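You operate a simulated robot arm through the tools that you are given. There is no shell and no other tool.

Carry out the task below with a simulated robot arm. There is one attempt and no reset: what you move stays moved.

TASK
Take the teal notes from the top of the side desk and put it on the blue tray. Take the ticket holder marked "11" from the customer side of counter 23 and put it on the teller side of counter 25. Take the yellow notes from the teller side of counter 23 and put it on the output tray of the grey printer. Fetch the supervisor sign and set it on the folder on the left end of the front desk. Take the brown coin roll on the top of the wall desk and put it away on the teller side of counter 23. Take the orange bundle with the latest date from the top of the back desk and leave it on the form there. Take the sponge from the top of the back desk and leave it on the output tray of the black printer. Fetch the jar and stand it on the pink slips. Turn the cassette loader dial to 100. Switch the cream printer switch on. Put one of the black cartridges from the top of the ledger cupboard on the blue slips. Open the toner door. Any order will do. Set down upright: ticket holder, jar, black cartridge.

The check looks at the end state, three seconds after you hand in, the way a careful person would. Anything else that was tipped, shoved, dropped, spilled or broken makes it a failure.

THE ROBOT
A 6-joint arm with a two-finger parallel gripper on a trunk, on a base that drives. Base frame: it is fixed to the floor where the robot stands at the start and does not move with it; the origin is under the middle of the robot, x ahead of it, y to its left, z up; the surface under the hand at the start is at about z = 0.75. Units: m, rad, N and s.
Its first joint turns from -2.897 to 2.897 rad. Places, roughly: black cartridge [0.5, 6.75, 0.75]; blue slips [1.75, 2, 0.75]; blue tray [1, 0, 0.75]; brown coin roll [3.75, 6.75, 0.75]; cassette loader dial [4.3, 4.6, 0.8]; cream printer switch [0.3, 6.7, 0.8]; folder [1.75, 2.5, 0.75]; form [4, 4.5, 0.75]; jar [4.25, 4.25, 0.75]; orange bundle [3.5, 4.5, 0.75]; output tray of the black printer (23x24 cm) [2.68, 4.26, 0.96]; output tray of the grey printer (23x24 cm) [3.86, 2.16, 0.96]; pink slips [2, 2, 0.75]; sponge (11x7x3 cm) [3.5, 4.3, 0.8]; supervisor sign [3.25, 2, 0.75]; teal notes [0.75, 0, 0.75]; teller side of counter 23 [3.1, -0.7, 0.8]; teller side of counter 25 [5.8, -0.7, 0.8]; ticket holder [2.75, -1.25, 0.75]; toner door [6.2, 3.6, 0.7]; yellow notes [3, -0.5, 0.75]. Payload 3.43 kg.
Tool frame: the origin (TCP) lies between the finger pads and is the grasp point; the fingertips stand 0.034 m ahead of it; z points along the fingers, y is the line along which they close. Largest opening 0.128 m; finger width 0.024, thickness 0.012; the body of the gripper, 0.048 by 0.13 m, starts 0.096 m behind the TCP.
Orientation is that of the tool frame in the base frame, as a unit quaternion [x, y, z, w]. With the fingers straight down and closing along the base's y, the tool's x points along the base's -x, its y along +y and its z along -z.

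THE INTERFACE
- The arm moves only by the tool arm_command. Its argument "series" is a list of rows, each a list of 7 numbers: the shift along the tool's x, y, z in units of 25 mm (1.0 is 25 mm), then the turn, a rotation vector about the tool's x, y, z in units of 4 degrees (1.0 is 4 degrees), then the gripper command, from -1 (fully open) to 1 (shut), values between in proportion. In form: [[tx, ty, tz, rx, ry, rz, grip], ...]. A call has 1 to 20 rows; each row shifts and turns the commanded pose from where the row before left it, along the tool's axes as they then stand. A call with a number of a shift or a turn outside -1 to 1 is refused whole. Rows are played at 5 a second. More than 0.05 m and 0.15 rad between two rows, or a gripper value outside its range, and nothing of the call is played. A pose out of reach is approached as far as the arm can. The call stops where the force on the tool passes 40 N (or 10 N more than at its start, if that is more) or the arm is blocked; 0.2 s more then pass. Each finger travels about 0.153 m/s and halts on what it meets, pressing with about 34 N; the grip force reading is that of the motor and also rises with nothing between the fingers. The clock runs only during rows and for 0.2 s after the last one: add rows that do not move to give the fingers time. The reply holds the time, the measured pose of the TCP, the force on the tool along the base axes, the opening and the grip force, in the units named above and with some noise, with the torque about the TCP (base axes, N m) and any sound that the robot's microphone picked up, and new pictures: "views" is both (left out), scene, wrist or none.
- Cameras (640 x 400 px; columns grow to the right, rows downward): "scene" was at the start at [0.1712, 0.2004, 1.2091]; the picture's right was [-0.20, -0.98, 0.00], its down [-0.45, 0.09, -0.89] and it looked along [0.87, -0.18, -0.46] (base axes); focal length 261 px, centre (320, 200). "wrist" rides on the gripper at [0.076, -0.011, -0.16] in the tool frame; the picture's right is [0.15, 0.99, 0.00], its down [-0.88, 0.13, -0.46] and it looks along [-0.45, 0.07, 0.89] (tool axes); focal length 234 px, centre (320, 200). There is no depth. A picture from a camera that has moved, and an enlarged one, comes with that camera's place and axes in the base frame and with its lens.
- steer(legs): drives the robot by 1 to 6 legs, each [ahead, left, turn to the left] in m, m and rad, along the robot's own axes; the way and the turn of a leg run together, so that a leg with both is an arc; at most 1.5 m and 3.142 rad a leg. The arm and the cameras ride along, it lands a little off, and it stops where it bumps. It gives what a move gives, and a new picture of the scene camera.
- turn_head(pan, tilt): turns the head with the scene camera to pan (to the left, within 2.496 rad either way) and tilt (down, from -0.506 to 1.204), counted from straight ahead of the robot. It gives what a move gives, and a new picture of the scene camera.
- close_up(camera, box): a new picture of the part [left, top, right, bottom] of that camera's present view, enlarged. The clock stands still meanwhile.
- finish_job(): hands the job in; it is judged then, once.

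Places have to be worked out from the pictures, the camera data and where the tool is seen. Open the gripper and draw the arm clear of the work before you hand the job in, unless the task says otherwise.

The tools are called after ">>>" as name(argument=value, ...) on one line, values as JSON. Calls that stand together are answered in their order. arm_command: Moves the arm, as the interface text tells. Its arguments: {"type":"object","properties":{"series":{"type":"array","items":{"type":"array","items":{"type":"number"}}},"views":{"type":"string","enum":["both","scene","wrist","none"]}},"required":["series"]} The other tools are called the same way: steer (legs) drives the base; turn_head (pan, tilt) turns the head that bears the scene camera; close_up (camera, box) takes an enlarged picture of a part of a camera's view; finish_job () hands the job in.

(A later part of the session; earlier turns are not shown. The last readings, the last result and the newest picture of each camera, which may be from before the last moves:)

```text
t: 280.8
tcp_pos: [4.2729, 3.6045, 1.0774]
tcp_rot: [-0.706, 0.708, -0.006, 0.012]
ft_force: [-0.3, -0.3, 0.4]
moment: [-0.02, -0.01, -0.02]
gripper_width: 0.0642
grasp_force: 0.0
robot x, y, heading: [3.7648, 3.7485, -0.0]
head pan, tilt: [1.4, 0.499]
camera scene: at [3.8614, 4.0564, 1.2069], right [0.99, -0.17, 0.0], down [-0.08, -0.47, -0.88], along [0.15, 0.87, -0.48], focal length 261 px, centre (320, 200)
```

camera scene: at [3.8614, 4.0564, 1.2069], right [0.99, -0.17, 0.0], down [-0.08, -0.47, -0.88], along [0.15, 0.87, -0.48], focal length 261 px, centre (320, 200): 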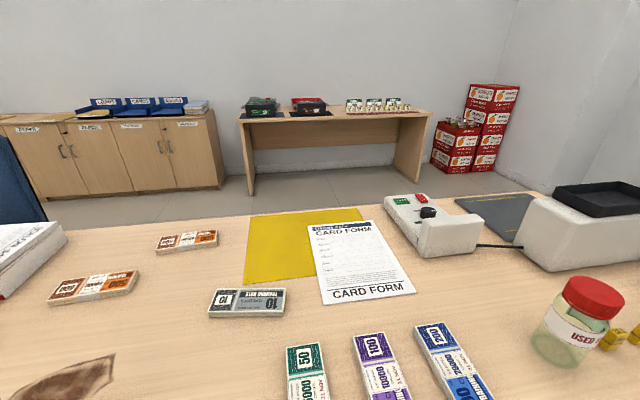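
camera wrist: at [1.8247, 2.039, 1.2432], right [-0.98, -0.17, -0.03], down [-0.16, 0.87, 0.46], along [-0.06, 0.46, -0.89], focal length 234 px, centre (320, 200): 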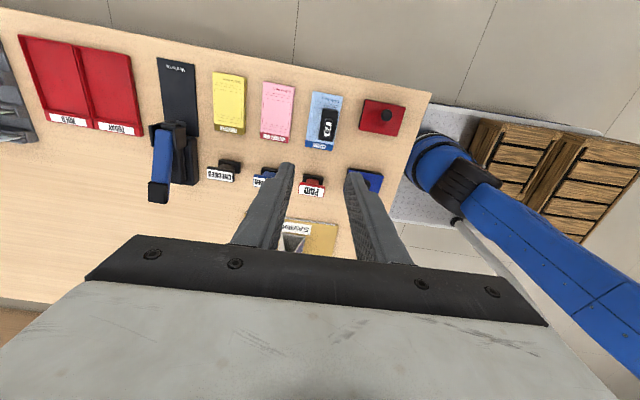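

The camera mast stands on the robot's left, so reaching left is risky; facing −x later puts the desk on the free right side. Since the copier lies straight ahead along this corridor, I do the toner door first.

>>> steer(legs=[[0, -0.15, 0], [1.3, 0, 0]])

>>> turn_head(pan=-0.1, tilt=0.5)

>>> close_up(camera="scene", box=[160, 80, 480, 280])

```text
t: 288.2
tcp_pos: [5.5324, 3.434, 1.0766]
tcp_rot: [-0.699, 0.715, -0.007, 0.012]
ft_force: [0.3, 1.1, 0.9]
moment: [0.01, -0.01, -0.03]
gripper_width: 0.0643
grasp_force: 0.1
robot x, y, heading: [5.0275, 3.5847, -0.019]
head pan, tilt: [1.4, 0.499]
camera scene: at [5.1304, 3.8925, 1.2068], right [0.98, -0.19, 0.0], down [-0.09, -0.47, -0.88], along [0.16, 0.86, -0.48], focal length 261 px, centre (320, 200)
```

scene: 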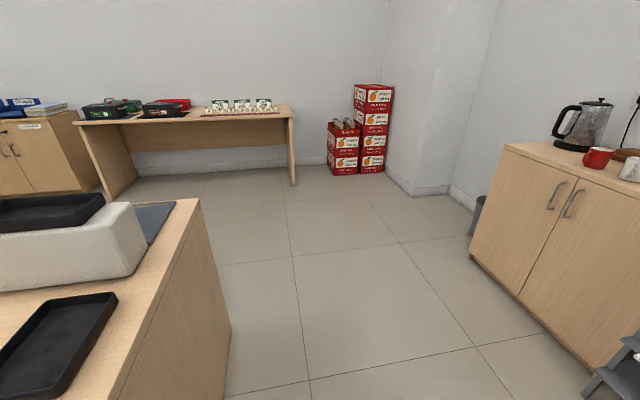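

```text
t: 289.8
tcp_pos: [5.533, 3.4333, 1.0787]
tcp_rot: [-0.701, 0.713, -0.006, 0.013]
ft_force: [-0.5, 0.6, 0.1]
moment: [0.0, -0.03, -0.01]
gripper_width: 0.0639
grasp_force: 0.0
robot x, y, heading: [5.0266, 3.5847, -0.016]
head pan, tilt: [-0.099, 0.499]
camera scene: at [5.2038, 3.7926, 1.2068], right [-0.12, -0.99, 0.0], down [-0.48, 0.06, -0.88], along [0.87, -0.1, -0.48], focal length 261 px, centre (320, 200)
```

scene: 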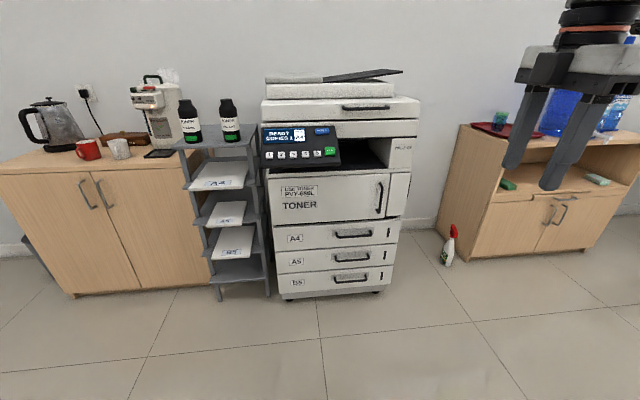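

```text
2.00 times, centred on (320, 180) of scene
camera zoom: at [5.2038, 3.7926, 1.2068], right [-0.12, -0.99, 0.0], down [-0.48, 0.06, -0.88], along [0.87, -0.1, -0.48], focal length 523 px, centre (320, 240)
```

zoom: 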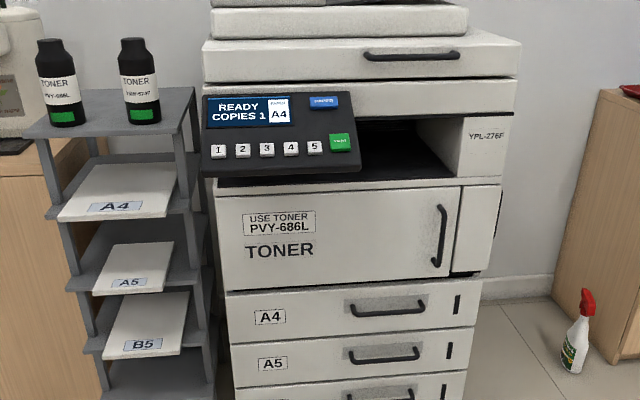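

The toner door has a vertical bar handle on its right end (about (6.17, 3.41, z 0.58–0.74)), hinged at the left. I turn the tool to point forward with the fingers closing sideways, here in free space.

>>> arm_command(series=[[0, 0, 0, 0.962, -0.962, 0.962, -0.3], [0, 0, 0, 0.962, -0.962, 0.962, -0.3], [0, 0, 0, 0.962, -0.962, 0.962, -0.3], [0, 0, 0, 0.962, -0.962, 0.962, -0.3], [0, 0, 0, 0.962, -0.962, 0.962, -0.3], [0, 0, 0, 0.962, -0.962, 0.962, -0.3], [0, 0, 0, 0.962, -0.962, 0.962, -0.3], [0, 0, 0, 0.962, -0.962, 0.962, -0.3], [0, 0, 0, 0.962, -0.962, 0.962, -0.3], [0, 0, 0, 0.962, -0.962, 0.962, -0.3], [0, 0, 0, 0.962, -0.962, 0.962, -0.3], [0, 0, 0, 0.962, -0.962, 0.962, -0.3], [0, 0, 0, 0.962, -0.962, 0.962, -0.3], [0, 0, 0, 0.962, -0.962, 0.962, -0.3], [0, 0, 0, 0.962, -0.962, 0.962, -0.3], [0, 0, 0, 0.962, -0.962, 0.962, -0.3], [0, 0, 0, 0.962, -0.962, 0.962, -0.3], [0, 0, 0, 0.962, -0.962, 0.962, -0.3]])

```text
t: 293.6
tcp_pos: [5.5323, 3.4334, 1.0779]
tcp_rot: [0.011, 0.697, -0.003, 0.717]
ft_force: [-0.4, 0.0, -0.4]
moment: [0.02, -0.06, 0.03]
gripper_width: 0.0832
grasp_force: 0.0
robot x, y, heading: [5.0333, 3.5836, -0.018]
head pan, tilt: [-0.099, 0.499]
camera scene: at [5.2038, 3.7925, 1.2068], right [-0.12, -0.99, 0.0], down [-0.48, 0.06, -0.88], along [0.87, -0.1, -0.48], focal length 261 px, centre (320, 200)
camera wrist: at [5.3749, 3.427, 0.9981], right [0.03, 0.99, -0.14], down [-0.48, 0.13, 0.87], along [0.88, 0.04, 0.48], focal length 234 px, centre (320, 200)
```

scene: 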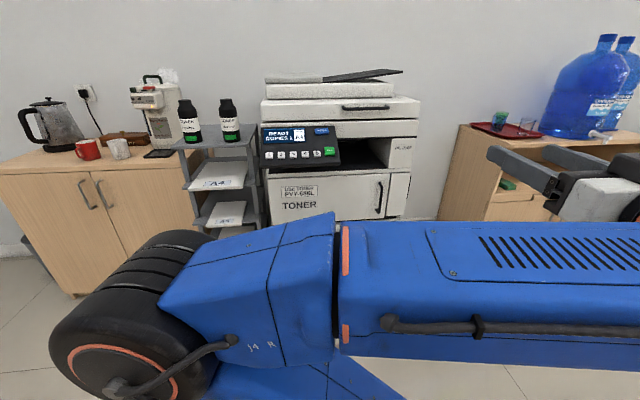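
wrist: 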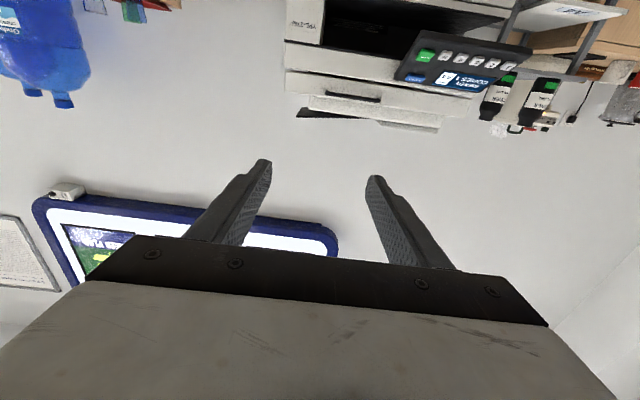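

The tool points forward. I lower it to the handle's height and extend a little.

>>> arm_command(series=[[0.98, 0, 0.8, 0, 0, 0, -0.3], [0.98, 0, 0.8, 0, 0, 0, -0.3], [0.98, 0, 0.8, 0, 0, 0, -0.3], [0.98, 0, 0.8, 0, 0, 0, -0.3], [0.98, 0, 0.8, 0, 0, 0, -0.3], [0.98, 0, 0.8, 0, 0, 0, -0.3], [0.98, 0, 0.8, 0, 0, 0, -0.3], [0.98, 0, 0.8, 0, 0, 0, -0.3], [0.98, 0, 0.8, 0, 0, 0, -0.3], [0.98, 0, 0.8, 0, 0, 0, -0.3], [0.98, 0, 0.8, 0, 0, 0, -0.3], [0.98, 0, 0.8, 0, 0, 0, -0.3], [0.98, 0, 0, 0, 0, 0, -0.3], [0.98, 0, 0, 0, 0, 0, -0.3], [0.98, 0, 0, 0, 0, 0, -0.3], [0.98, 0, 0, 0, 0, 0, -0.3], [0.98, 0, 0, 0, 0, 0, -0.3]])

```text
t: 294.7
tcp_pos: [5.5691, 3.3364, 0.9987]
tcp_rot: [0.127, 0.673, -0.167, 0.709]
ft_force: [0.8, 0.8, -0.4]
moment: [0.0, -0.02, 0.0]
gripper_width: 0.0834
grasp_force: 0.2
out of reach, approached as far as the arm can: row 4, 5
robot x, y, heading: [5.0278, 3.5819, -0.019]
head pan, tilt: [-0.099, 0.499]
stopped in row 5: the arm was blocked; the commanded pose is now the measured one
camera scene: at [5.2151, 3.8057, 1.2024], right [-0.12, -0.99, 0.01], down [-0.48, 0.05, -0.87], along [0.87, -0.11, -0.49], focal length 261 px, centre (320, 200)
camera wrist: at [5.4225, 3.3879, 0.915], right [0.41, 0.89, -0.19], down [-0.39, 0.36, 0.85], along [0.82, -0.27, 0.5], focal length 234 px, centre (320, 200)
```

scene: 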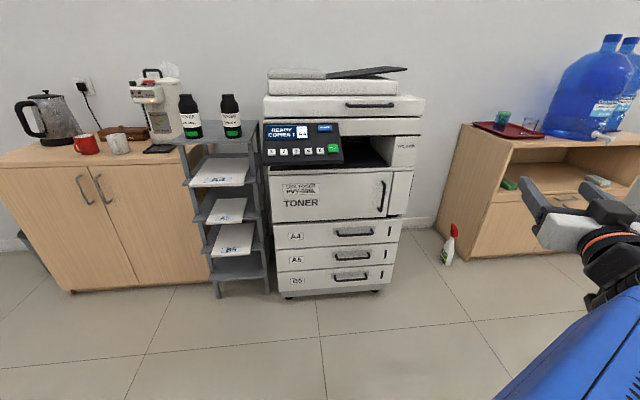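
wrist: 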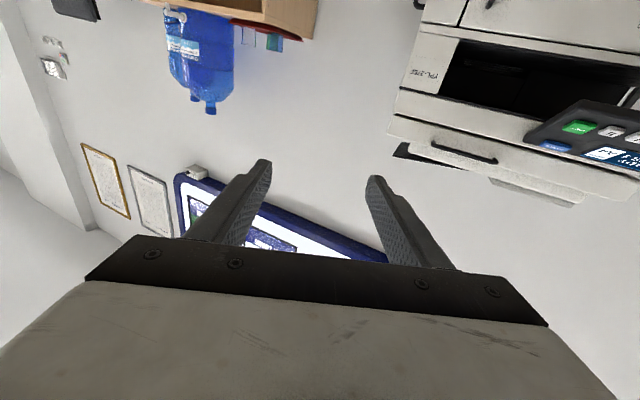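

The arm was blocked, likely brushing its own camera mast while refolding. I ease the hand forward and to the right, away from the mast.

>>> arm_command(series=[[0, -0.4, 0.4, 0, 0, 0, -0.3], [0, -0.4, 0.6, 0, 0, 0, -0.3], [0, -0.4, 0.8, 0, 0, 0, -0.3], [0, 0, 0.8, 0, 0, 0, -0.3]])

```text
t: 295.9
tcp_pos: [5.5577, 3.2963, 1.0493]
tcp_rot: [0.137, 0.628, -0.254, 0.722]
ft_force: [0.5, 0.1, 0.6]
moment: [-0.01, -0.01, -0.04]
gripper_width: 0.0832
grasp_force: 0.1
robot x, y, heading: [5.0277, 3.5853, -0.017]
head pan, tilt: [-0.099, 0.499]
stopped in row 4: the arm was blocked; the commanded pose is now the measured one
camera scene: at [5.2163, 3.8059, 1.2022], right [-0.12, -0.99, 0.01], down [-0.49, 0.05, -0.87], along [0.87, -0.11, -0.49], focal length 261 px, centre (320, 200)
camera wrist: at [5.4236, 3.3552, 0.9501], right [0.54, 0.8, -0.26], down [-0.38, 0.52, 0.77], along [0.75, -0.32, 0.59], focal length 234 px, centre (320, 200)
```

scene: 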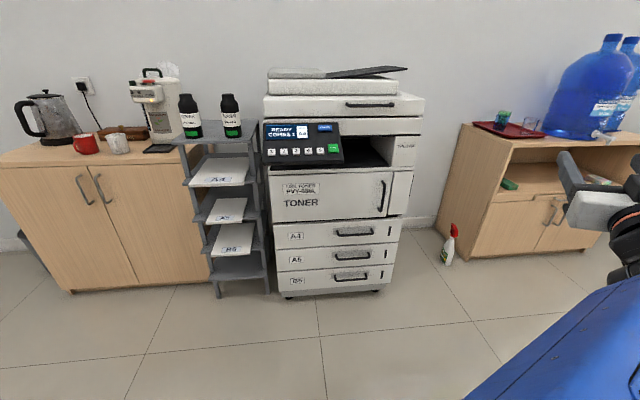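
wrist: 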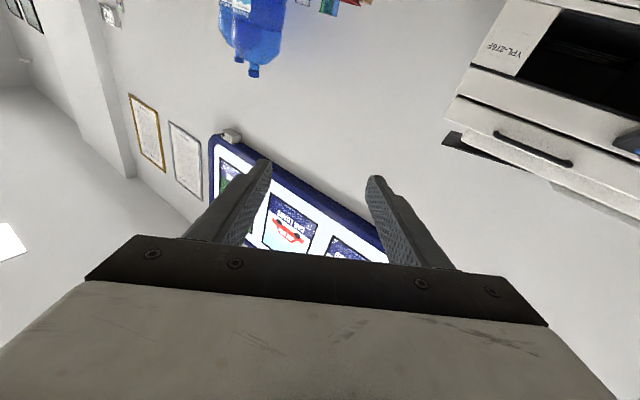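

Still pressing against the mast. I move the hand straight to the right, which should swing the arm away from the mast.

>>> arm_command(series=[[0.19, -0.83, 0.52, 0, 0, 0, -0.3], [0.19, -0.83, 0.52, 0, 0, 0, -0.3], [0.19, -0.83, 0.52, 0, 0, 0, -0.3], [0.19, -0.83, 0.52, 0, 0, 0, -0.3], [0.19, -0.83, 0.52, 0, 0, 0, -0.3], [0.19, -0.83, 0.52, 0, 0, 0, -0.3], [0.19, -0.83, 0.52, 0, 0, 0, -0.3], [0.19, -0.83, 0.52, 0, 0, 0, -0.3]])

```text
t: 297.7
tcp_pos: [5.5613, 3.0865, 1.045]
tcp_rot: [0.137, 0.629, -0.239, 0.727]
ft_force: [-0.3, 0.7, -0.1]
moment: [0.02, -0.02, -0.02]
gripper_width: 0.0833
grasp_force: 0.1
robot x, y, heading: [5.0321, 3.5895, -0.018]
head pan, tilt: [-0.099, 0.499]
camera scene: at [5.2039, 3.793, 1.2068], right [-0.12, -0.99, 0.0], down [-0.48, 0.06, -0.88], along [0.87, -0.1, -0.48], focal length 261 px, centre (320, 200)
camera wrist: at [5.4262, 3.1442, 0.9461], right [0.53, 0.81, -0.24], down [-0.4, 0.49, 0.77], along [0.75, -0.31, 0.58], focal length 234 px, centre (320, 200)
```

scene: 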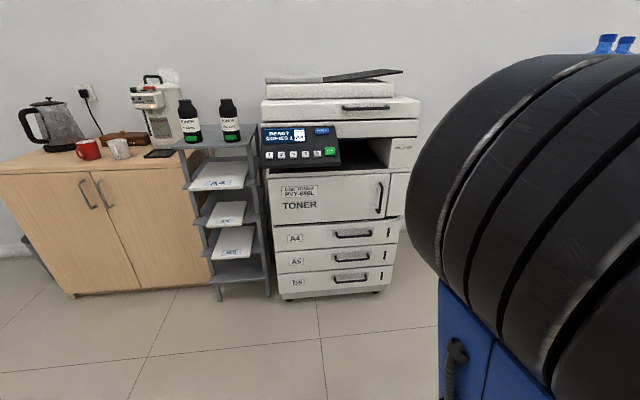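
wrist: 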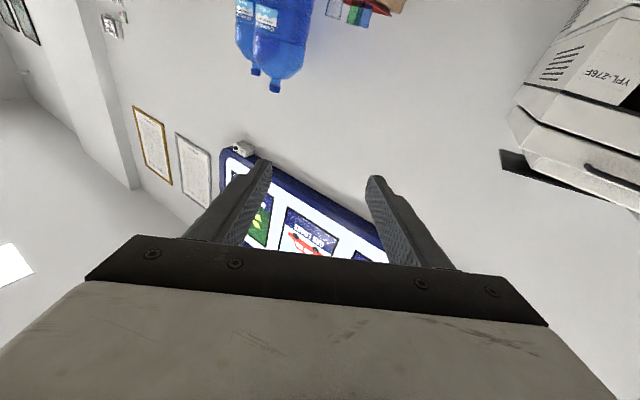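

The mast is free again and the elbow is on the proper side. I restore the forward-pointing orientation while extending.

>>> arm_command(series=[[0, 0, 0.8, -0.965, 0.25, 0.26, -0.3], [0, 0, 0.8, -0.965, 0.25, 0.26, -0.3], [0, 0, 0.8, -0.965, 0.25, 0.26, -0.3], [0, 0, 0.8, -0.965, 0.25, 0.26, -0.3], [0, 0, 0.8, -0.965, 0.25, 0.26, -0.3], [0, 0, 0.8, -0.965, 0.25, 0.26, -0.3], [0, 0, 0.8, -0.965, 0.25, 0.26, -0.3], [0, 0, 0.8, -0.965, 0.25, 0.26, -0.3]])

```text
t: 299.5
tcp_pos: [5.7097, 3.0408, 1.0594]
tcp_rot: [0.0, 0.707, 0.002, 0.707]
ft_force: [0.2, 1.0, -1.2]
moment: [-0.03, 0.02, -0.02]
gripper_width: 0.083
grasp_force: 0.1
robot x, y, heading: [5.0269, 3.5853, -0.02]
head pan, tilt: [-0.099, 0.499]
camera scene: at [5.2039, 3.7928, 1.2068], right [-0.12, -0.99, 0.0], down [-0.48, 0.06, -0.88], along [0.87, -0.1, -0.48], focal length 261 px, centre (320, 200)
camera wrist: at [5.5496, 3.0308, 0.9849], right [0.0, 0.99, -0.14], down [-0.45, 0.13, 0.88], along [0.89, 0.07, 0.45], focal length 234 px, centre (320, 200)
```

scene: 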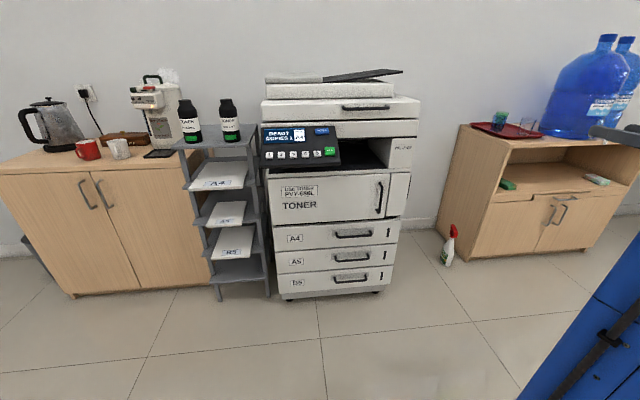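
wrist: 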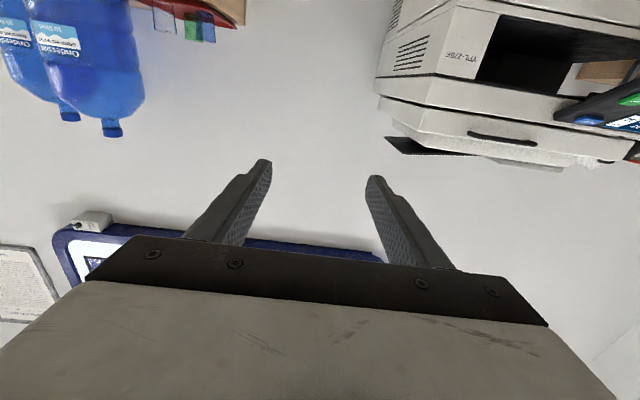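

Orientation is right now. I lower the hand to the handle height (arm extended, clear of everything).

>>> arm_command(series=[[1, 0, 0, 0, 0, 0, -0.3], [1, 0, 0, 0, 0, 0, -0.3], [1, 0, 0, 0, 0, 0, -0.3], [1, 0, 0, 0, 0, 0, -0.3], [1, 0, 0, 0, 0, 0, -0.3], [1, 0, 0, 0, 0, 0, -0.3], [1, 0, 0, 0, 0, 0, -0.3], [1, 0, 0, 0, 0, 0, -0.3], [1, 0, 0, 0, 0, 0, -0.3], [1, 0, 0, 0, 0, 0, -0.3], [1, 0, 0, 0, 0, 0, -0.3], [1, 0, 0, 0, 0, 0, -0.3], [1, 0, 0, 0, 0, 0, -0.3], [1, 0, 0, 0, 0, 0, -0.3], [1, 0, 0, 0, 0, 0, -0.3], [1, 0, 0, 0, 0, 0, -0.3]])

```text
t: 302.9
tcp_pos: [5.711, 3.0427, 0.6577]
tcp_rot: [0.001, 0.707, 0.001, 0.707]
ft_force: [-0.3, 0.6, 0.0]
moment: [-0.03, -0.01, 0.01]
gripper_width: 0.0829
grasp_force: 0.0
robot x, y, heading: [5.0299, 3.5872, -0.018]
head pan, tilt: [-0.099, 0.499]
camera scene: at [5.2039, 3.7927, 1.2069], right [-0.12, -0.99, 0.0], down [-0.48, 0.06, -0.88], along [0.87, -0.1, -0.48], focal length 261 px, centre (320, 200)
camera wrist: at [5.5508, 3.0314, 0.5828], right [0.0, 0.99, -0.14], down [-0.45, 0.13, 0.88], along [0.89, 0.07, 0.45], focal length 234 px, centre (320, 200)
```

scene: 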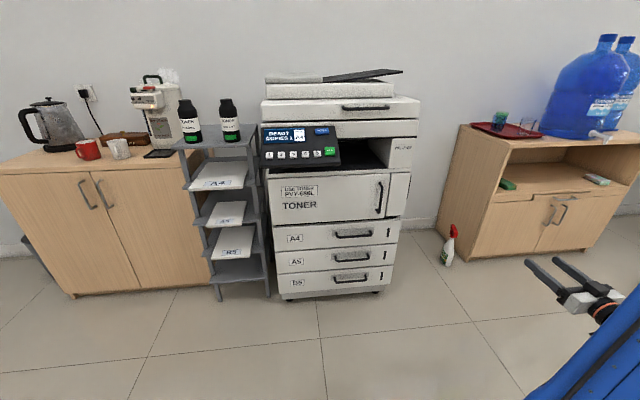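
wrist: 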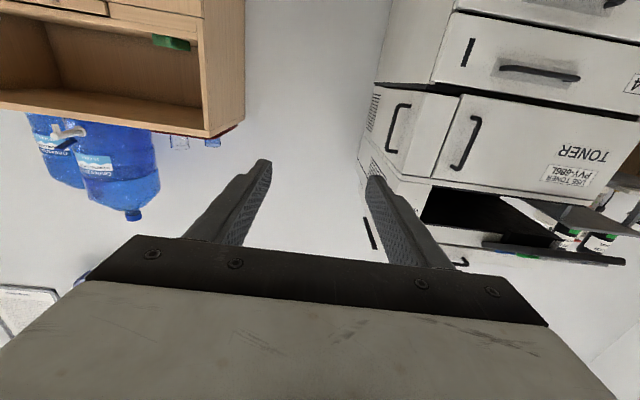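

The handle is visible at about (6.17, 3.43, 0.67). I drive a little forward and right.

>>> steer(legs=[[0.12, -0.17, 0.018]])

>>> close_up(camera="wrist", box=[320, 40, 640, 240])

>>> close_up(camera="scene", box=[230, 120, 470, 270])

```text
t: 304.5
tcp_pos: [5.8401, 2.8829, 0.6588]
tcp_rot: [-0.004, 0.708, 0.006, 0.706]
ft_force: [0.3, 0.1, -0.3]
moment: [-0.02, 0.0, 0.01]
gripper_width: 0.0833
grasp_force: 0.0
robot x, y, heading: [5.1471, 3.4144, 0.003]
head pan, tilt: [-0.099, 0.499]
camera scene: at [5.3206, 3.6254, 1.2069], right [-0.1, -0.99, 0.0], down [-0.48, 0.05, -0.88], along [0.87, -0.09, -0.48], focal length 261 px, centre (320, 200)
```

scene: 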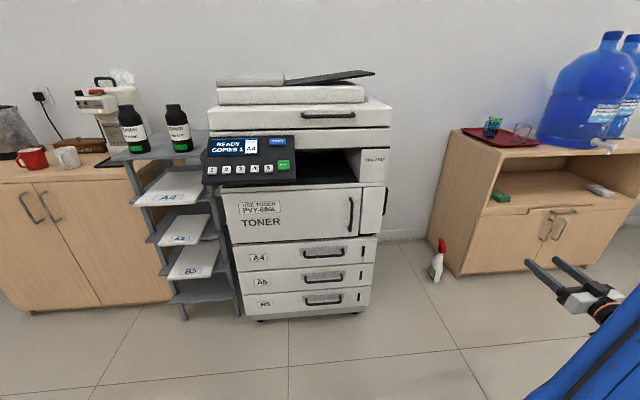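

```text
2.00 times, centred on (480, 140) of wrist
camera zoom: at [5.6796, 2.8696, 0.583], right [-0.02, 0.99, -0.14], down [-0.46, 0.12, 0.88], along [0.89, 0.08, 0.45], focal length 468 px, centre (0, 320)
```

zoom: 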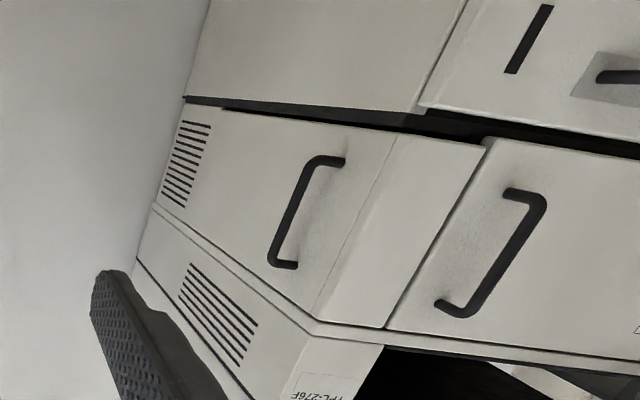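

```text
2.67 times, centred on (350, 195) of scene
camera zoom: at [5.3206, 3.6254, 1.2069], right [-0.1, -0.99, 0.0], down [-0.48, 0.05, -0.88], along [0.87, -0.09, -0.48], focal length 697 px, centre (240, 213)
```

zoom: 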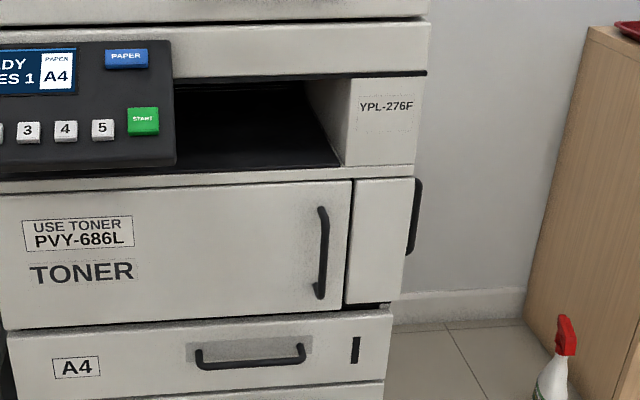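

The bar handle is at about (6.142, 3.424, 0.67). I bring the open fingers in front of it.

>>> arm_command(series=[[0, 1, 0, 0, 0, 0, -0.3], [0, 1, 0, 0, 0, 0, -0.3], [0, 1, 0, 0, 0, 0, -0.3], [0, 1, 0, 0, 0, 0, -0.3], [0, 1, 0, 0, 0, 0, -0.3], [0, 1, 0, 0, 0, 0, -0.3], [0, 1, 0, 0, 0, 0, -0.3], [0, 1, 0, 0, 0, 0, -0.3], [0, 1, 0, 0, 0, 0, -0.3], [0, 1, 0, 0, 0, 0, -0.3], [0, 1, 0, 0, 0, 0, -0.3], [0, 1, 0, 0, 0, 0, -0.3], [0, 1, 0, 0, 0, 0, -0.3], [0, 1, 0, 0, 0, 0, -0.3], [0, 1, 0, 0, 0, 0, -0.3], [0, 1, 0, 0, 0, 0, -0.3], [0, 1, 0, 0, 0, 0, -0.3], [0, 1, 0, 0, 0, 0, -0.3], [0, 1, 0, 0, 0, 0, -0.3], [0, 1, 0, 0, 0, 0, -0.3]])

>>> close_up(camera="wrist", box=[200, 40, 520, 240])

```text
t: 308.7
tcp_pos: [6.006, 3.1755, 0.7249]
tcp_rot: [-0.004, 0.708, 0.006, 0.707]
ft_force: [0.4, 0.0, -0.1]
moment: [-0.02, -0.01, 0.01]
gripper_width: 0.0833
grasp_force: 0.1
out of reach, approached as far as the arm can: row 5, 6, 7, 8, 9, 10, 11, 12, 13, 14, 15, 16, 17, 18, 19, 20
robot x, y, heading: [5.1479, 3.4141, -0.007]
head pan, tilt: [-0.099, 0.499]
camera scene: at [5.3207, 3.6254, 1.2068], right [-0.1, -0.99, 0.0], down [-0.48, 0.05, -0.88], along [0.87, -0.09, -0.48], focal length 261 px, centre (320, 200)
camera wrist: at [5.8458, 3.1636, 0.6493], right [-0.02, 0.99, -0.14], down [-0.46, 0.12, 0.88], along [0.89, 0.08, 0.45], focal length 234 px, centre (320, 200)
```

scene: 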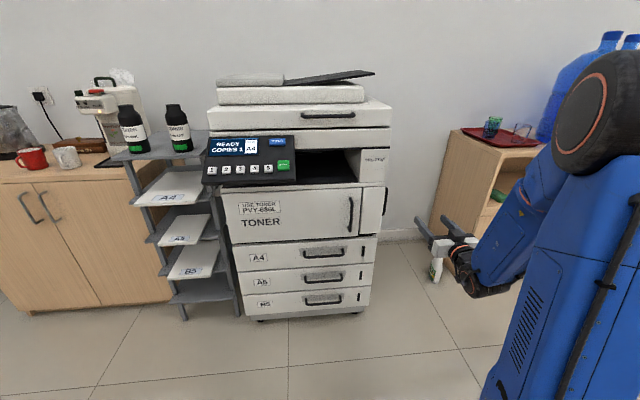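
wrist: 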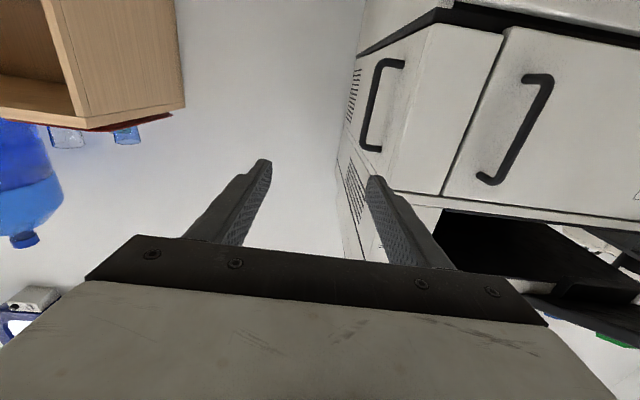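

```text
2.00 times, centred on (360, 140) of wrist
camera zoom: at [5.8458, 3.1636, 0.6493], right [-0.02, 0.99, -0.14], down [-0.46, 0.12, 0.88], along [0.89, 0.08, 0.45], focal length 468 px, centre (240, 320)
```

zoom: 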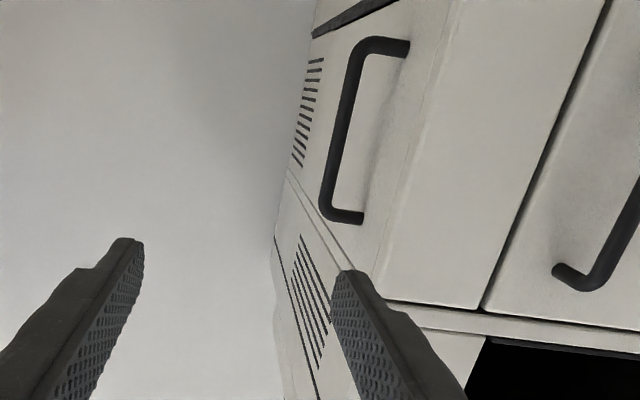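

With a fully horizontal tool the arm cannot fold close enough. I pitch the tool 45° down; the fingers can still take the vertical bar from either side.

>>> arm_command(series=[[0, 0, -0.3, 0, 0.94, 0, -0.3], [0, 0, -0.3, 0, 0.94, 0, -0.3], [0, 0, -0.3, 0, 0.94, 0, -0.3], [0, 0, -0.3, 0, 0.94, 0, -0.3], [0, 0, -0.3, 0, 0.94, 0, -0.3], [0, 0, -0.3, 0, 0.94, 0, -0.3], [0, 0, -0.3, 0, 0.94, 0, -0.3], [0, 0, -0.3, 0, 0.94, 0, -0.3], [0, 0, -0.3, 0, 0.94, 0, -0.3], [0, 0, -0.3, 0, 0.94, 0, -0.3], [0, 0, -0.3, 0, 0.94, 0, -0.3], [0, 0, -0.3, 0, 0.94, 0, -0.3]])

```text
t: 311.3
tcp_pos: [5.923, 3.1778, 0.7542]
tcp_rot: [-0.007, 0.925, 0.006, 0.381]
ft_force: [-0.5, 0.1, 0.0]
moment: [-0.01, 0.01, 0.0]
gripper_width: 0.0831
grasp_force: 0.0
robot x, y, heading: [5.148, 3.4163, 0.001]
head pan, tilt: [-0.099, 0.499]
camera scene: at [5.3206, 3.6255, 1.2068], right [-0.1, -0.99, 0.0], down [-0.48, 0.05, -0.88], along [0.87, -0.09, -0.48], focal length 261 px, centre (320, 200)
camera wrist: at [5.756, 3.1636, 0.8155], right [-0.12, 0.99, -0.1], down [0.3, 0.13, 0.94], along [0.95, 0.08, -0.31], focal length 234 px, centre (320, 200)
```

scene: 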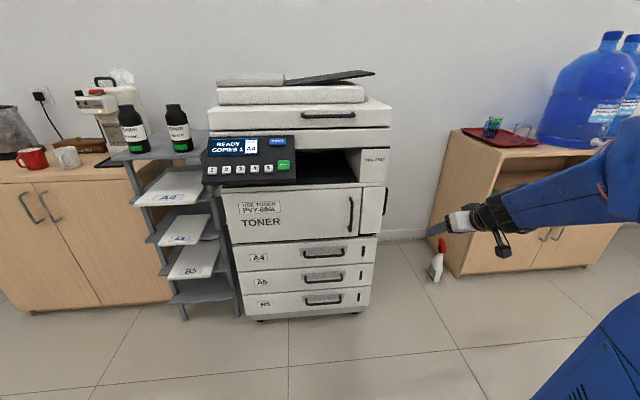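
wrist: 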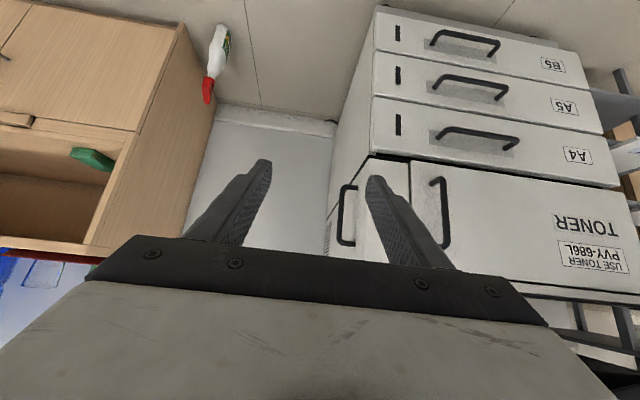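

Now I bring the pitched fingers in front of the bar handle.

>>> arm_command(series=[[-0.104, 0.976, 0.472, 0, 0, 0, -0.3], [-0.104, 0.976, 0.472, 0, 0, 0, -0.3], [-0.104, 0.976, 0.472, 0, 0, 0, -0.3], [-0.104, 0.976, 0.472, 0, 0, 0, -0.3], [-0.104, 0.976, 0.472, 0, 0, 0, -0.3], [-0.104, 0.976, 0.472, 0, 0, 0, -0.3], [-0.104, 0.976, 0.472, 0, 0, 0, -0.3], [-0.104, 0.976, 0.472, 0, 0, 0, -0.3], [-0.104, 0.976, 0.472, 0, 0, 0, -0.3], [-0.104, 0.976, 0.472, 0, 0, 0, -0.3], [0, 0, 0, 0, 0, 0, -0.3]])

>>> close_up(camera="wrist", box=[200, 60, 440, 210])

>>> close_up(camera="scene", box=[230, 120, 470, 270])

```text
t: 313.7
tcp_pos: [6.021, 3.4249, 0.6878]
tcp_rot: [-0.007, 0.924, 0.005, 0.382]
ft_force: [0.0, 0.2, -0.6]
moment: [-0.02, -0.01, -0.01]
gripper_width: 0.083
grasp_force: 0.1
robot x, y, heading: [5.1476, 3.4159, -0.001]
head pan, tilt: [-0.099, 0.499]
camera scene: at [5.3206, 3.6256, 1.2068], right [-0.1, -0.99, 0.0], down [-0.48, 0.05, -0.88], along [0.87, -0.09, -0.48], focal length 261 px, centre (320, 200)
camera wrist: at [5.8551, 3.41, 0.7485], right [-0.12, 0.99, -0.1], down [0.3, 0.13, 0.94], along [0.95, 0.08, -0.31], focal length 234 px, centre (320, 200)
```

scene: 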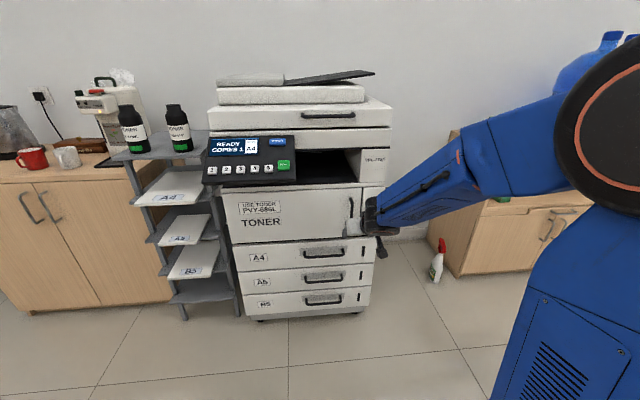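
wrist: 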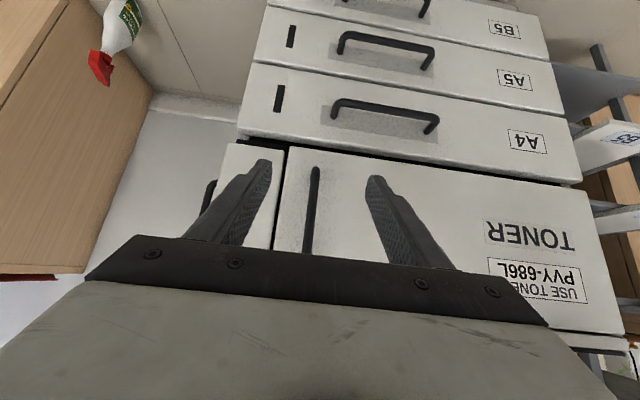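

```text
2.67 times, centred on (320, 135) of wrist
camera zoom: at [5.8551, 3.41, 0.7485], right [-0.12, 0.99, -0.1], down [0.3, 0.13, 0.94], along [0.95, 0.08, -0.31], focal length 624 px, centre (320, 373)
```

zoom: 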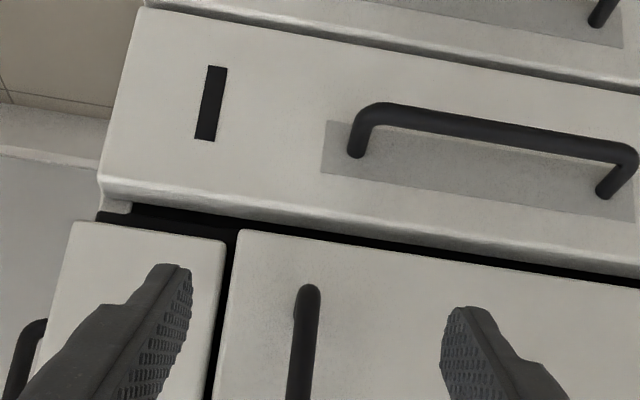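

```text
2.67 times, centred on (350, 195) of scene
camera zoom: at [5.3206, 3.6256, 1.2068], right [-0.1, -0.99, 0.0], down [-0.48, 0.05, -0.88], along [0.87, -0.09, -0.48], focal length 697 px, centre (240, 213)
```

zoom: 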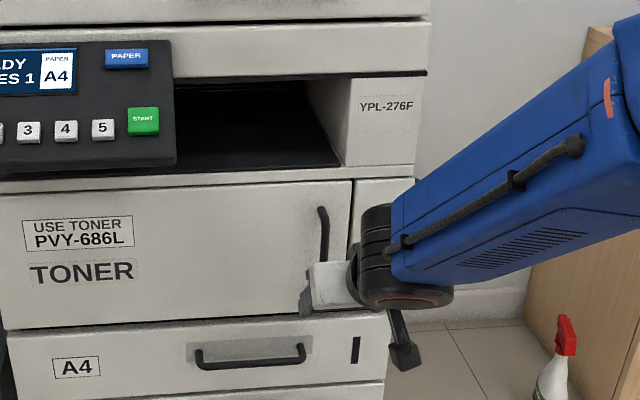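

The bar lies centred between the fingers. I advance 11 cm along +x and then close.

>>> arm_command(series=[[-0.78, 0, 0.775, 0, 0, 0, -0.3], [-0.78, 0, 0.775, 0, 0, 0, -0.3], [-0.78, 0, 0.775, 0, 0, 0, -0.3], [-0.6, 0, 0.6, 0, 0, 0, -0.3], [0, 0, 0, 0, 0, 0, -0.3]])

>>> close_up(camera="wrist", box=[200, 60, 440, 210])

```text
t: 314.9
tcp_pos: [6.1248, 3.4248, 0.6892]
tcp_rot: [-0.008, 0.925, 0.005, 0.38]
ft_force: [-0.6, -0.2, 0.2]
moment: [-0.01, 0.0, -0.01]
gripper_width: 0.0828
grasp_force: 0.0
robot x, y, heading: [5.1469, 3.4163, -0.006]
head pan, tilt: [-0.099, 0.499]
camera scene: at [5.3206, 3.6255, 1.2068], right [-0.1, -0.99, 0.0], down [-0.48, 0.05, -0.88], along [0.87, -0.09, -0.48], focal length 261 px, centre (320, 200)
camera wrist: at [5.9584, 3.4116, 0.7507], right [-0.12, 0.99, -0.1], down [0.3, 0.13, 0.94], along [0.95, 0.08, -0.31], focal length 234 px, centre (320, 200)
```

scene: 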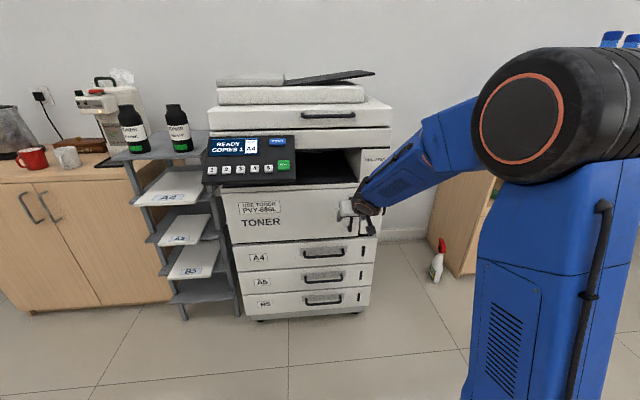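
wrist: 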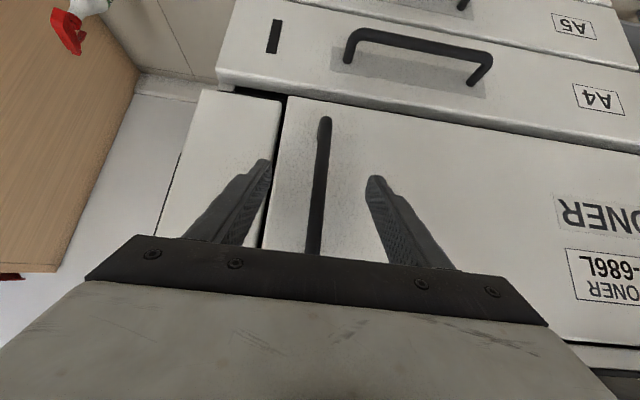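

```text
2.67 times, centred on (320, 135) of wrist
camera zoom: at [5.9584, 3.4116, 0.7507], right [-0.12, 0.99, -0.1], down [0.3, 0.13, 0.94], along [0.95, 0.08, -0.31], focal length 624 px, centre (320, 373)
```

zoom: 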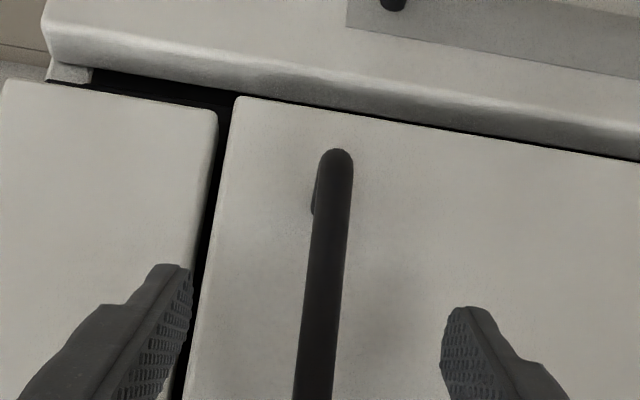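

The bar is at x ≈ 6.142, near the fingertips; I advance 1.2 cm more and close.

>>> arm_command(series=[[-0.34, 0, 0.34, 0, 0, 0, -0.3], [0, 0, 0, 0, 0, 0, -0.3], [0, 0, 0, 0, 0, 0, 1], [0, 0, 0, 0, 0, 0, 1], [0, 0, 0, 0, 0, 0, 1], [0, 0, 0, 0, 0, 0, 1]])

```text
t: 316.3
tcp_pos: [6.1369, 3.4249, 0.6897]
tcp_rot: [-0.008, 0.925, 0.005, 0.381]
ft_force: [0.0, 0.8, -0.7]
moment: [-0.62, 0.0, 0.03]
gripper_width: 0.0117
grasp_force: 45.0
robot x, y, heading: [5.1488, 3.4143, 0.004]
head pan, tilt: [-0.099, 0.499]
camera scene: at [5.3207, 3.6256, 1.2068], right [-0.1, -0.99, 0.0], down [-0.48, 0.05, -0.88], along [0.87, -0.09, -0.48], focal length 261 px, centre (320, 200)
camera wrist: at [5.9704, 3.4115, 0.7502], right [-0.12, 0.99, -0.1], down [0.3, 0.13, 0.94], along [0.95, 0.08, -0.31], focal length 234 px, centre (320, 200)
```

scene: 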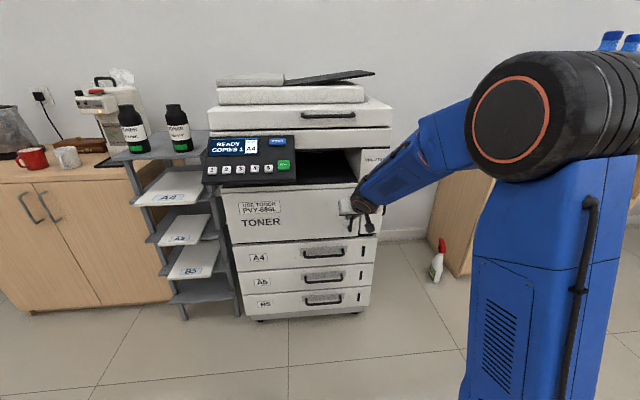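
wrist: 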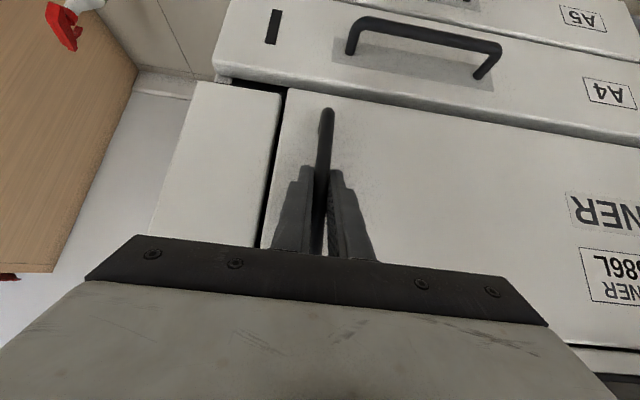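

The bar is gripped. I pull along the door's opening arc (hinge at about y = 3.89), first about 10 degrees.

>>> arm_command(series=[[0.57, 0.1, -0.56, 0, 0, 0, 1], [0.57, 0.15, -0.56, 0, 0, 0, 1], [0.57, 0.19, -0.56, 0, 0, 0, 1], [0.57, 0.23, -0.56, 0, 0, 0, 1]])

```text
t: 317.3
tcp_pos: [6.0556, 3.4404, 0.6889]
tcp_rot: [-0.006, 0.924, 0.005, 0.382]
ft_force: [1.8, 2.6, 10.3]
moment: [-0.31, -0.09, -0.06]
gripper_width: 0.0121
grasp_force: 44.7
robot x, y, heading: [5.1467, 3.4133, -0.004]
head pan, tilt: [-0.099, 0.499]
camera scene: at [5.3204, 3.6255, 1.2069], right [-0.1, -0.99, 0.0], down [-0.48, 0.05, -0.88], along [0.87, -0.09, -0.48], focal length 261 px, centre (320, 200)
camera wrist: at [5.8897, 3.427, 0.75], right [-0.12, 0.99, -0.1], down [0.3, 0.13, 0.94], along [0.95, 0.08, -0.31], focal length 234 px, centre (320, 200)
```

scene: 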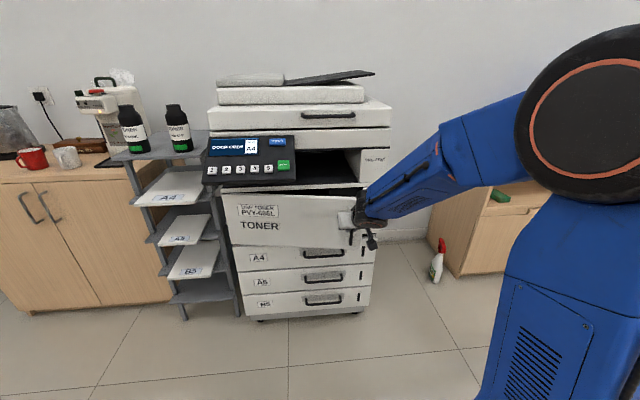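
wrist: 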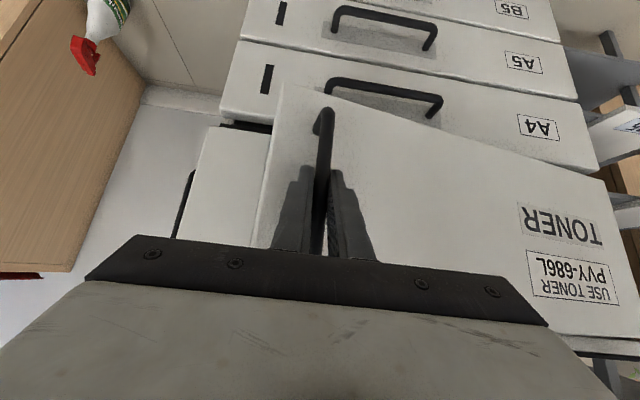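

The door is swinging open with the hinge on the left as expected, at low force. I continue along the arc to about 30 degrees.

>>> arm_command(series=[[0.54, 0.27, -0.53, 0, 0, 0, 1], [0.54, 0.29, -0.53, 0, 0, 0, 1], [0.54, 0.31, -0.53, 0, 0, 0, 1], [0.54, 0.34, -0.53, 0, 0, 0, 1], [0.495, 0.38, -0.487, 0, 0, 0, 1], [0.495, 0.41, -0.487, 0, 0, 0, 1], [0.495, 0.45, -0.487, 0, 0, 0, 1], [0.495, 0.48, -0.487, 0, 0, 0, 1]])

```text
t: 319.1
tcp_pos: [5.9094, 3.5115, 0.6895]
tcp_rot: [-0.007, 0.925, 0.005, 0.381]
ft_force: [-18.5, -25.8, 5.5]
moment: [0.55, 0.33, -0.04]
gripper_width: 0.0118
grasp_force: 45.5
robot x, y, heading: [5.1469, 3.4151, 0.006]
head pan, tilt: [-0.099, 0.499]
camera scene: at [5.32, 3.6248, 1.207], right [-0.1, -0.99, 0.0], down [-0.48, 0.05, -0.88], along [0.87, -0.09, -0.48], focal length 261 px, centre (320, 200)
camera wrist: at [5.7432, 3.4976, 0.7499], right [-0.12, 0.99, -0.1], down [0.3, 0.13, 0.94], along [0.95, 0.08, -0.31], focal length 234 px, centre (320, 200)
```

scene: 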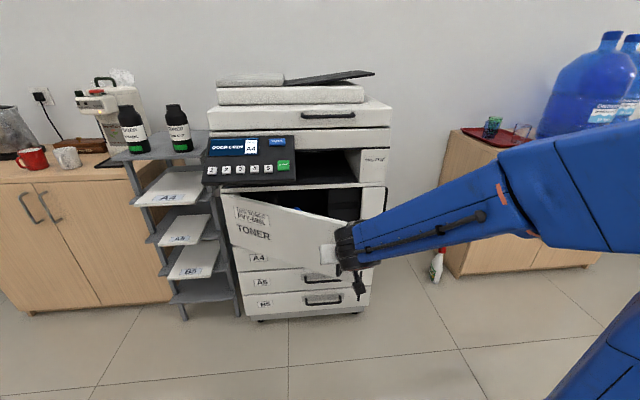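
wrist: 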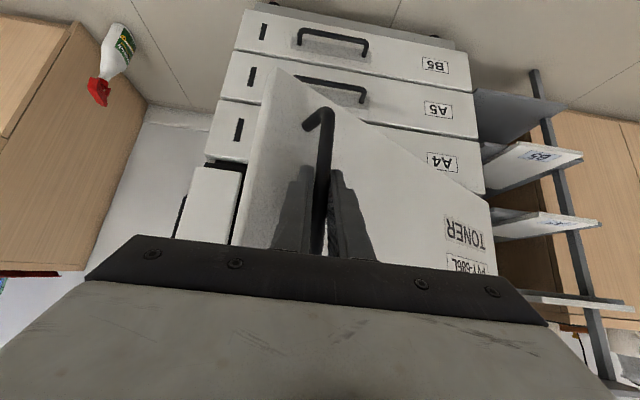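

The radial force shows the hinge lies a bit further left (≈ y 3.925) than assumed. I continue with a corrected arc to about 40 degrees.

>>> arm_command(series=[[0.56, 0.3, -0.55, 0, 0, 0, 1], [0.47, 0.48, -0.46, 0, 0, 0, 1], [0.42, 0.56, -0.41, 0, 0, 0, 1], [0.4, 0.6, -0.39, 0, 0, 0, 1], [0.38, 0.62, -0.37, 0, 0, 0, 1]])

```text
t: 319.6
tcp_pos: [5.8887, 3.5273, 0.6894]
tcp_rot: [-0.012, 0.925, 0.008, 0.381]
ft_force: [6.0, 9.0, -11.5]
moment: [-0.06, 0.26, 0.14]
gripper_width: 0.0117
grasp_force: 45.1
robot x, y, heading: [5.1491, 3.4153, -0.002]
head pan, tilt: [-0.099, 0.499]
stopped in row 2: the force on the tool passed its limit at 45 N (the readings are from after the stop); the commanded pose is now the measured one
camera scene: at [5.3214, 3.6271, 1.2067], right [-0.1, -1.0, 0.0], down [-0.48, 0.05, -0.88], along [0.87, -0.09, -0.48], focal length 261 px, centre (320, 200)
camera wrist: at [5.7222, 3.5118, 0.7499], right [-0.13, 0.99, -0.1], down [0.3, 0.13, 0.94], along [0.94, 0.09, -0.31], focal length 234 px, centre (320, 200)
```

scene: 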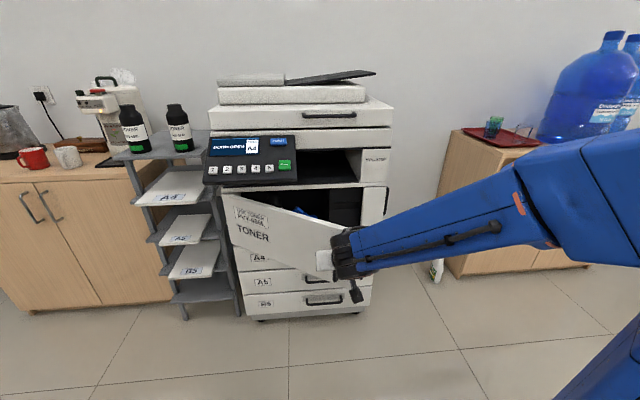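
wrist: 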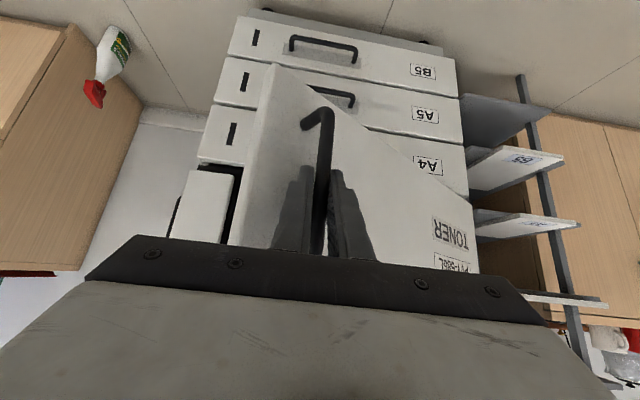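

About 32 degrees open; refitting puts the hinge near (6.19, 3.90). I continue in smaller steps.

>>> arm_command(series=[[0.43, 0.57, -0.42, 0, 0, 0, 1], [0.43, 0.57, -0.42, 0, 0, 0, 1], [0.43, 0.57, -0.42, 0, 0, 0, 1]], views="none")

```text
t: 320.5
tcp_pos: [5.8423, 3.5686, 0.6902]
tcp_rot: [-0.012, 0.924, 0.009, 0.381]
ft_force: [11.1, 10.1, -12.8]
moment: [-0.22, 0.31, 0.16]
gripper_width: 0.0121
grasp_force: 45.0
robot x, y, heading: [5.1495, 3.4147, 0.004]
head pan, tilt: [-0.099, 0.499]
stopped in row 3: the force on the tool passed its limit at 42 N (the readings are from after the stop); the commanded pose is now the measured one
```

>>> arm_command(series=[[0.25, 0.7, -0.24, 0, 0, 0, 1], [0.33, 0.7, -0.32, 0, 0, 0, 1], [0.33, 0.7, -0.32, 0, 0, 0, 1], [0.31, 0.72, -0.3, 0, 0, 0, 1]])

```text
t: 320.9
tcp_pos: [5.8314, 3.5836, 0.6891]
tcp_rot: [-0.009, 0.925, 0.007, 0.381]
ft_force: [-4.9, -4.9, 7.0]
moment: [0.31, -0.09, 0.08]
gripper_width: 0.012
grasp_force: 45.1
robot x, y, heading: [5.1471, 3.4145, -0.001]
head pan, tilt: [-0.099, 0.499]
stopped in row 2: the force on the tool passed its limit at 45 N (the readings are from after the stop); the commanded pose is now the measured one
camera scene: at [5.3205, 3.6264, 1.2069], right [-0.1, -1.0, 0.0], down [-0.48, 0.05, -0.88], along [0.87, -0.09, -0.48], focal length 261 px, centre (320, 200)
camera wrist: at [5.6646, 3.5674, 0.75], right [-0.13, 0.99, -0.1], down [0.3, 0.13, 0.94], along [0.95, 0.09, -0.31], focal length 234 px, centre (320, 200)
```

scene: 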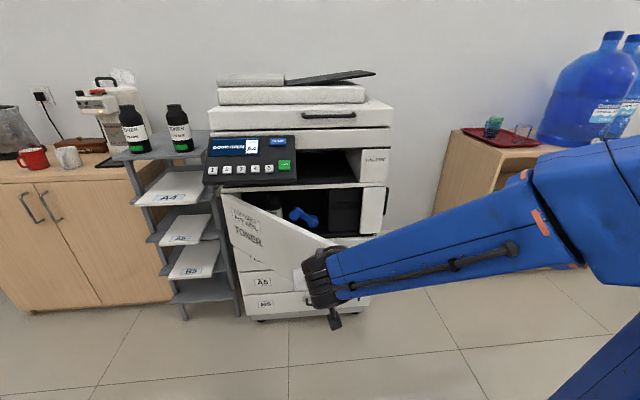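
wrist: 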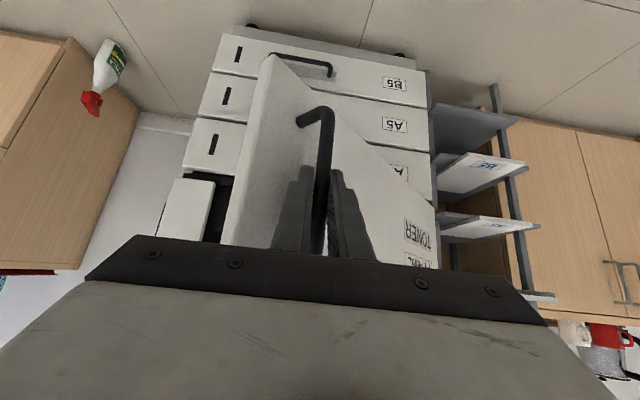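

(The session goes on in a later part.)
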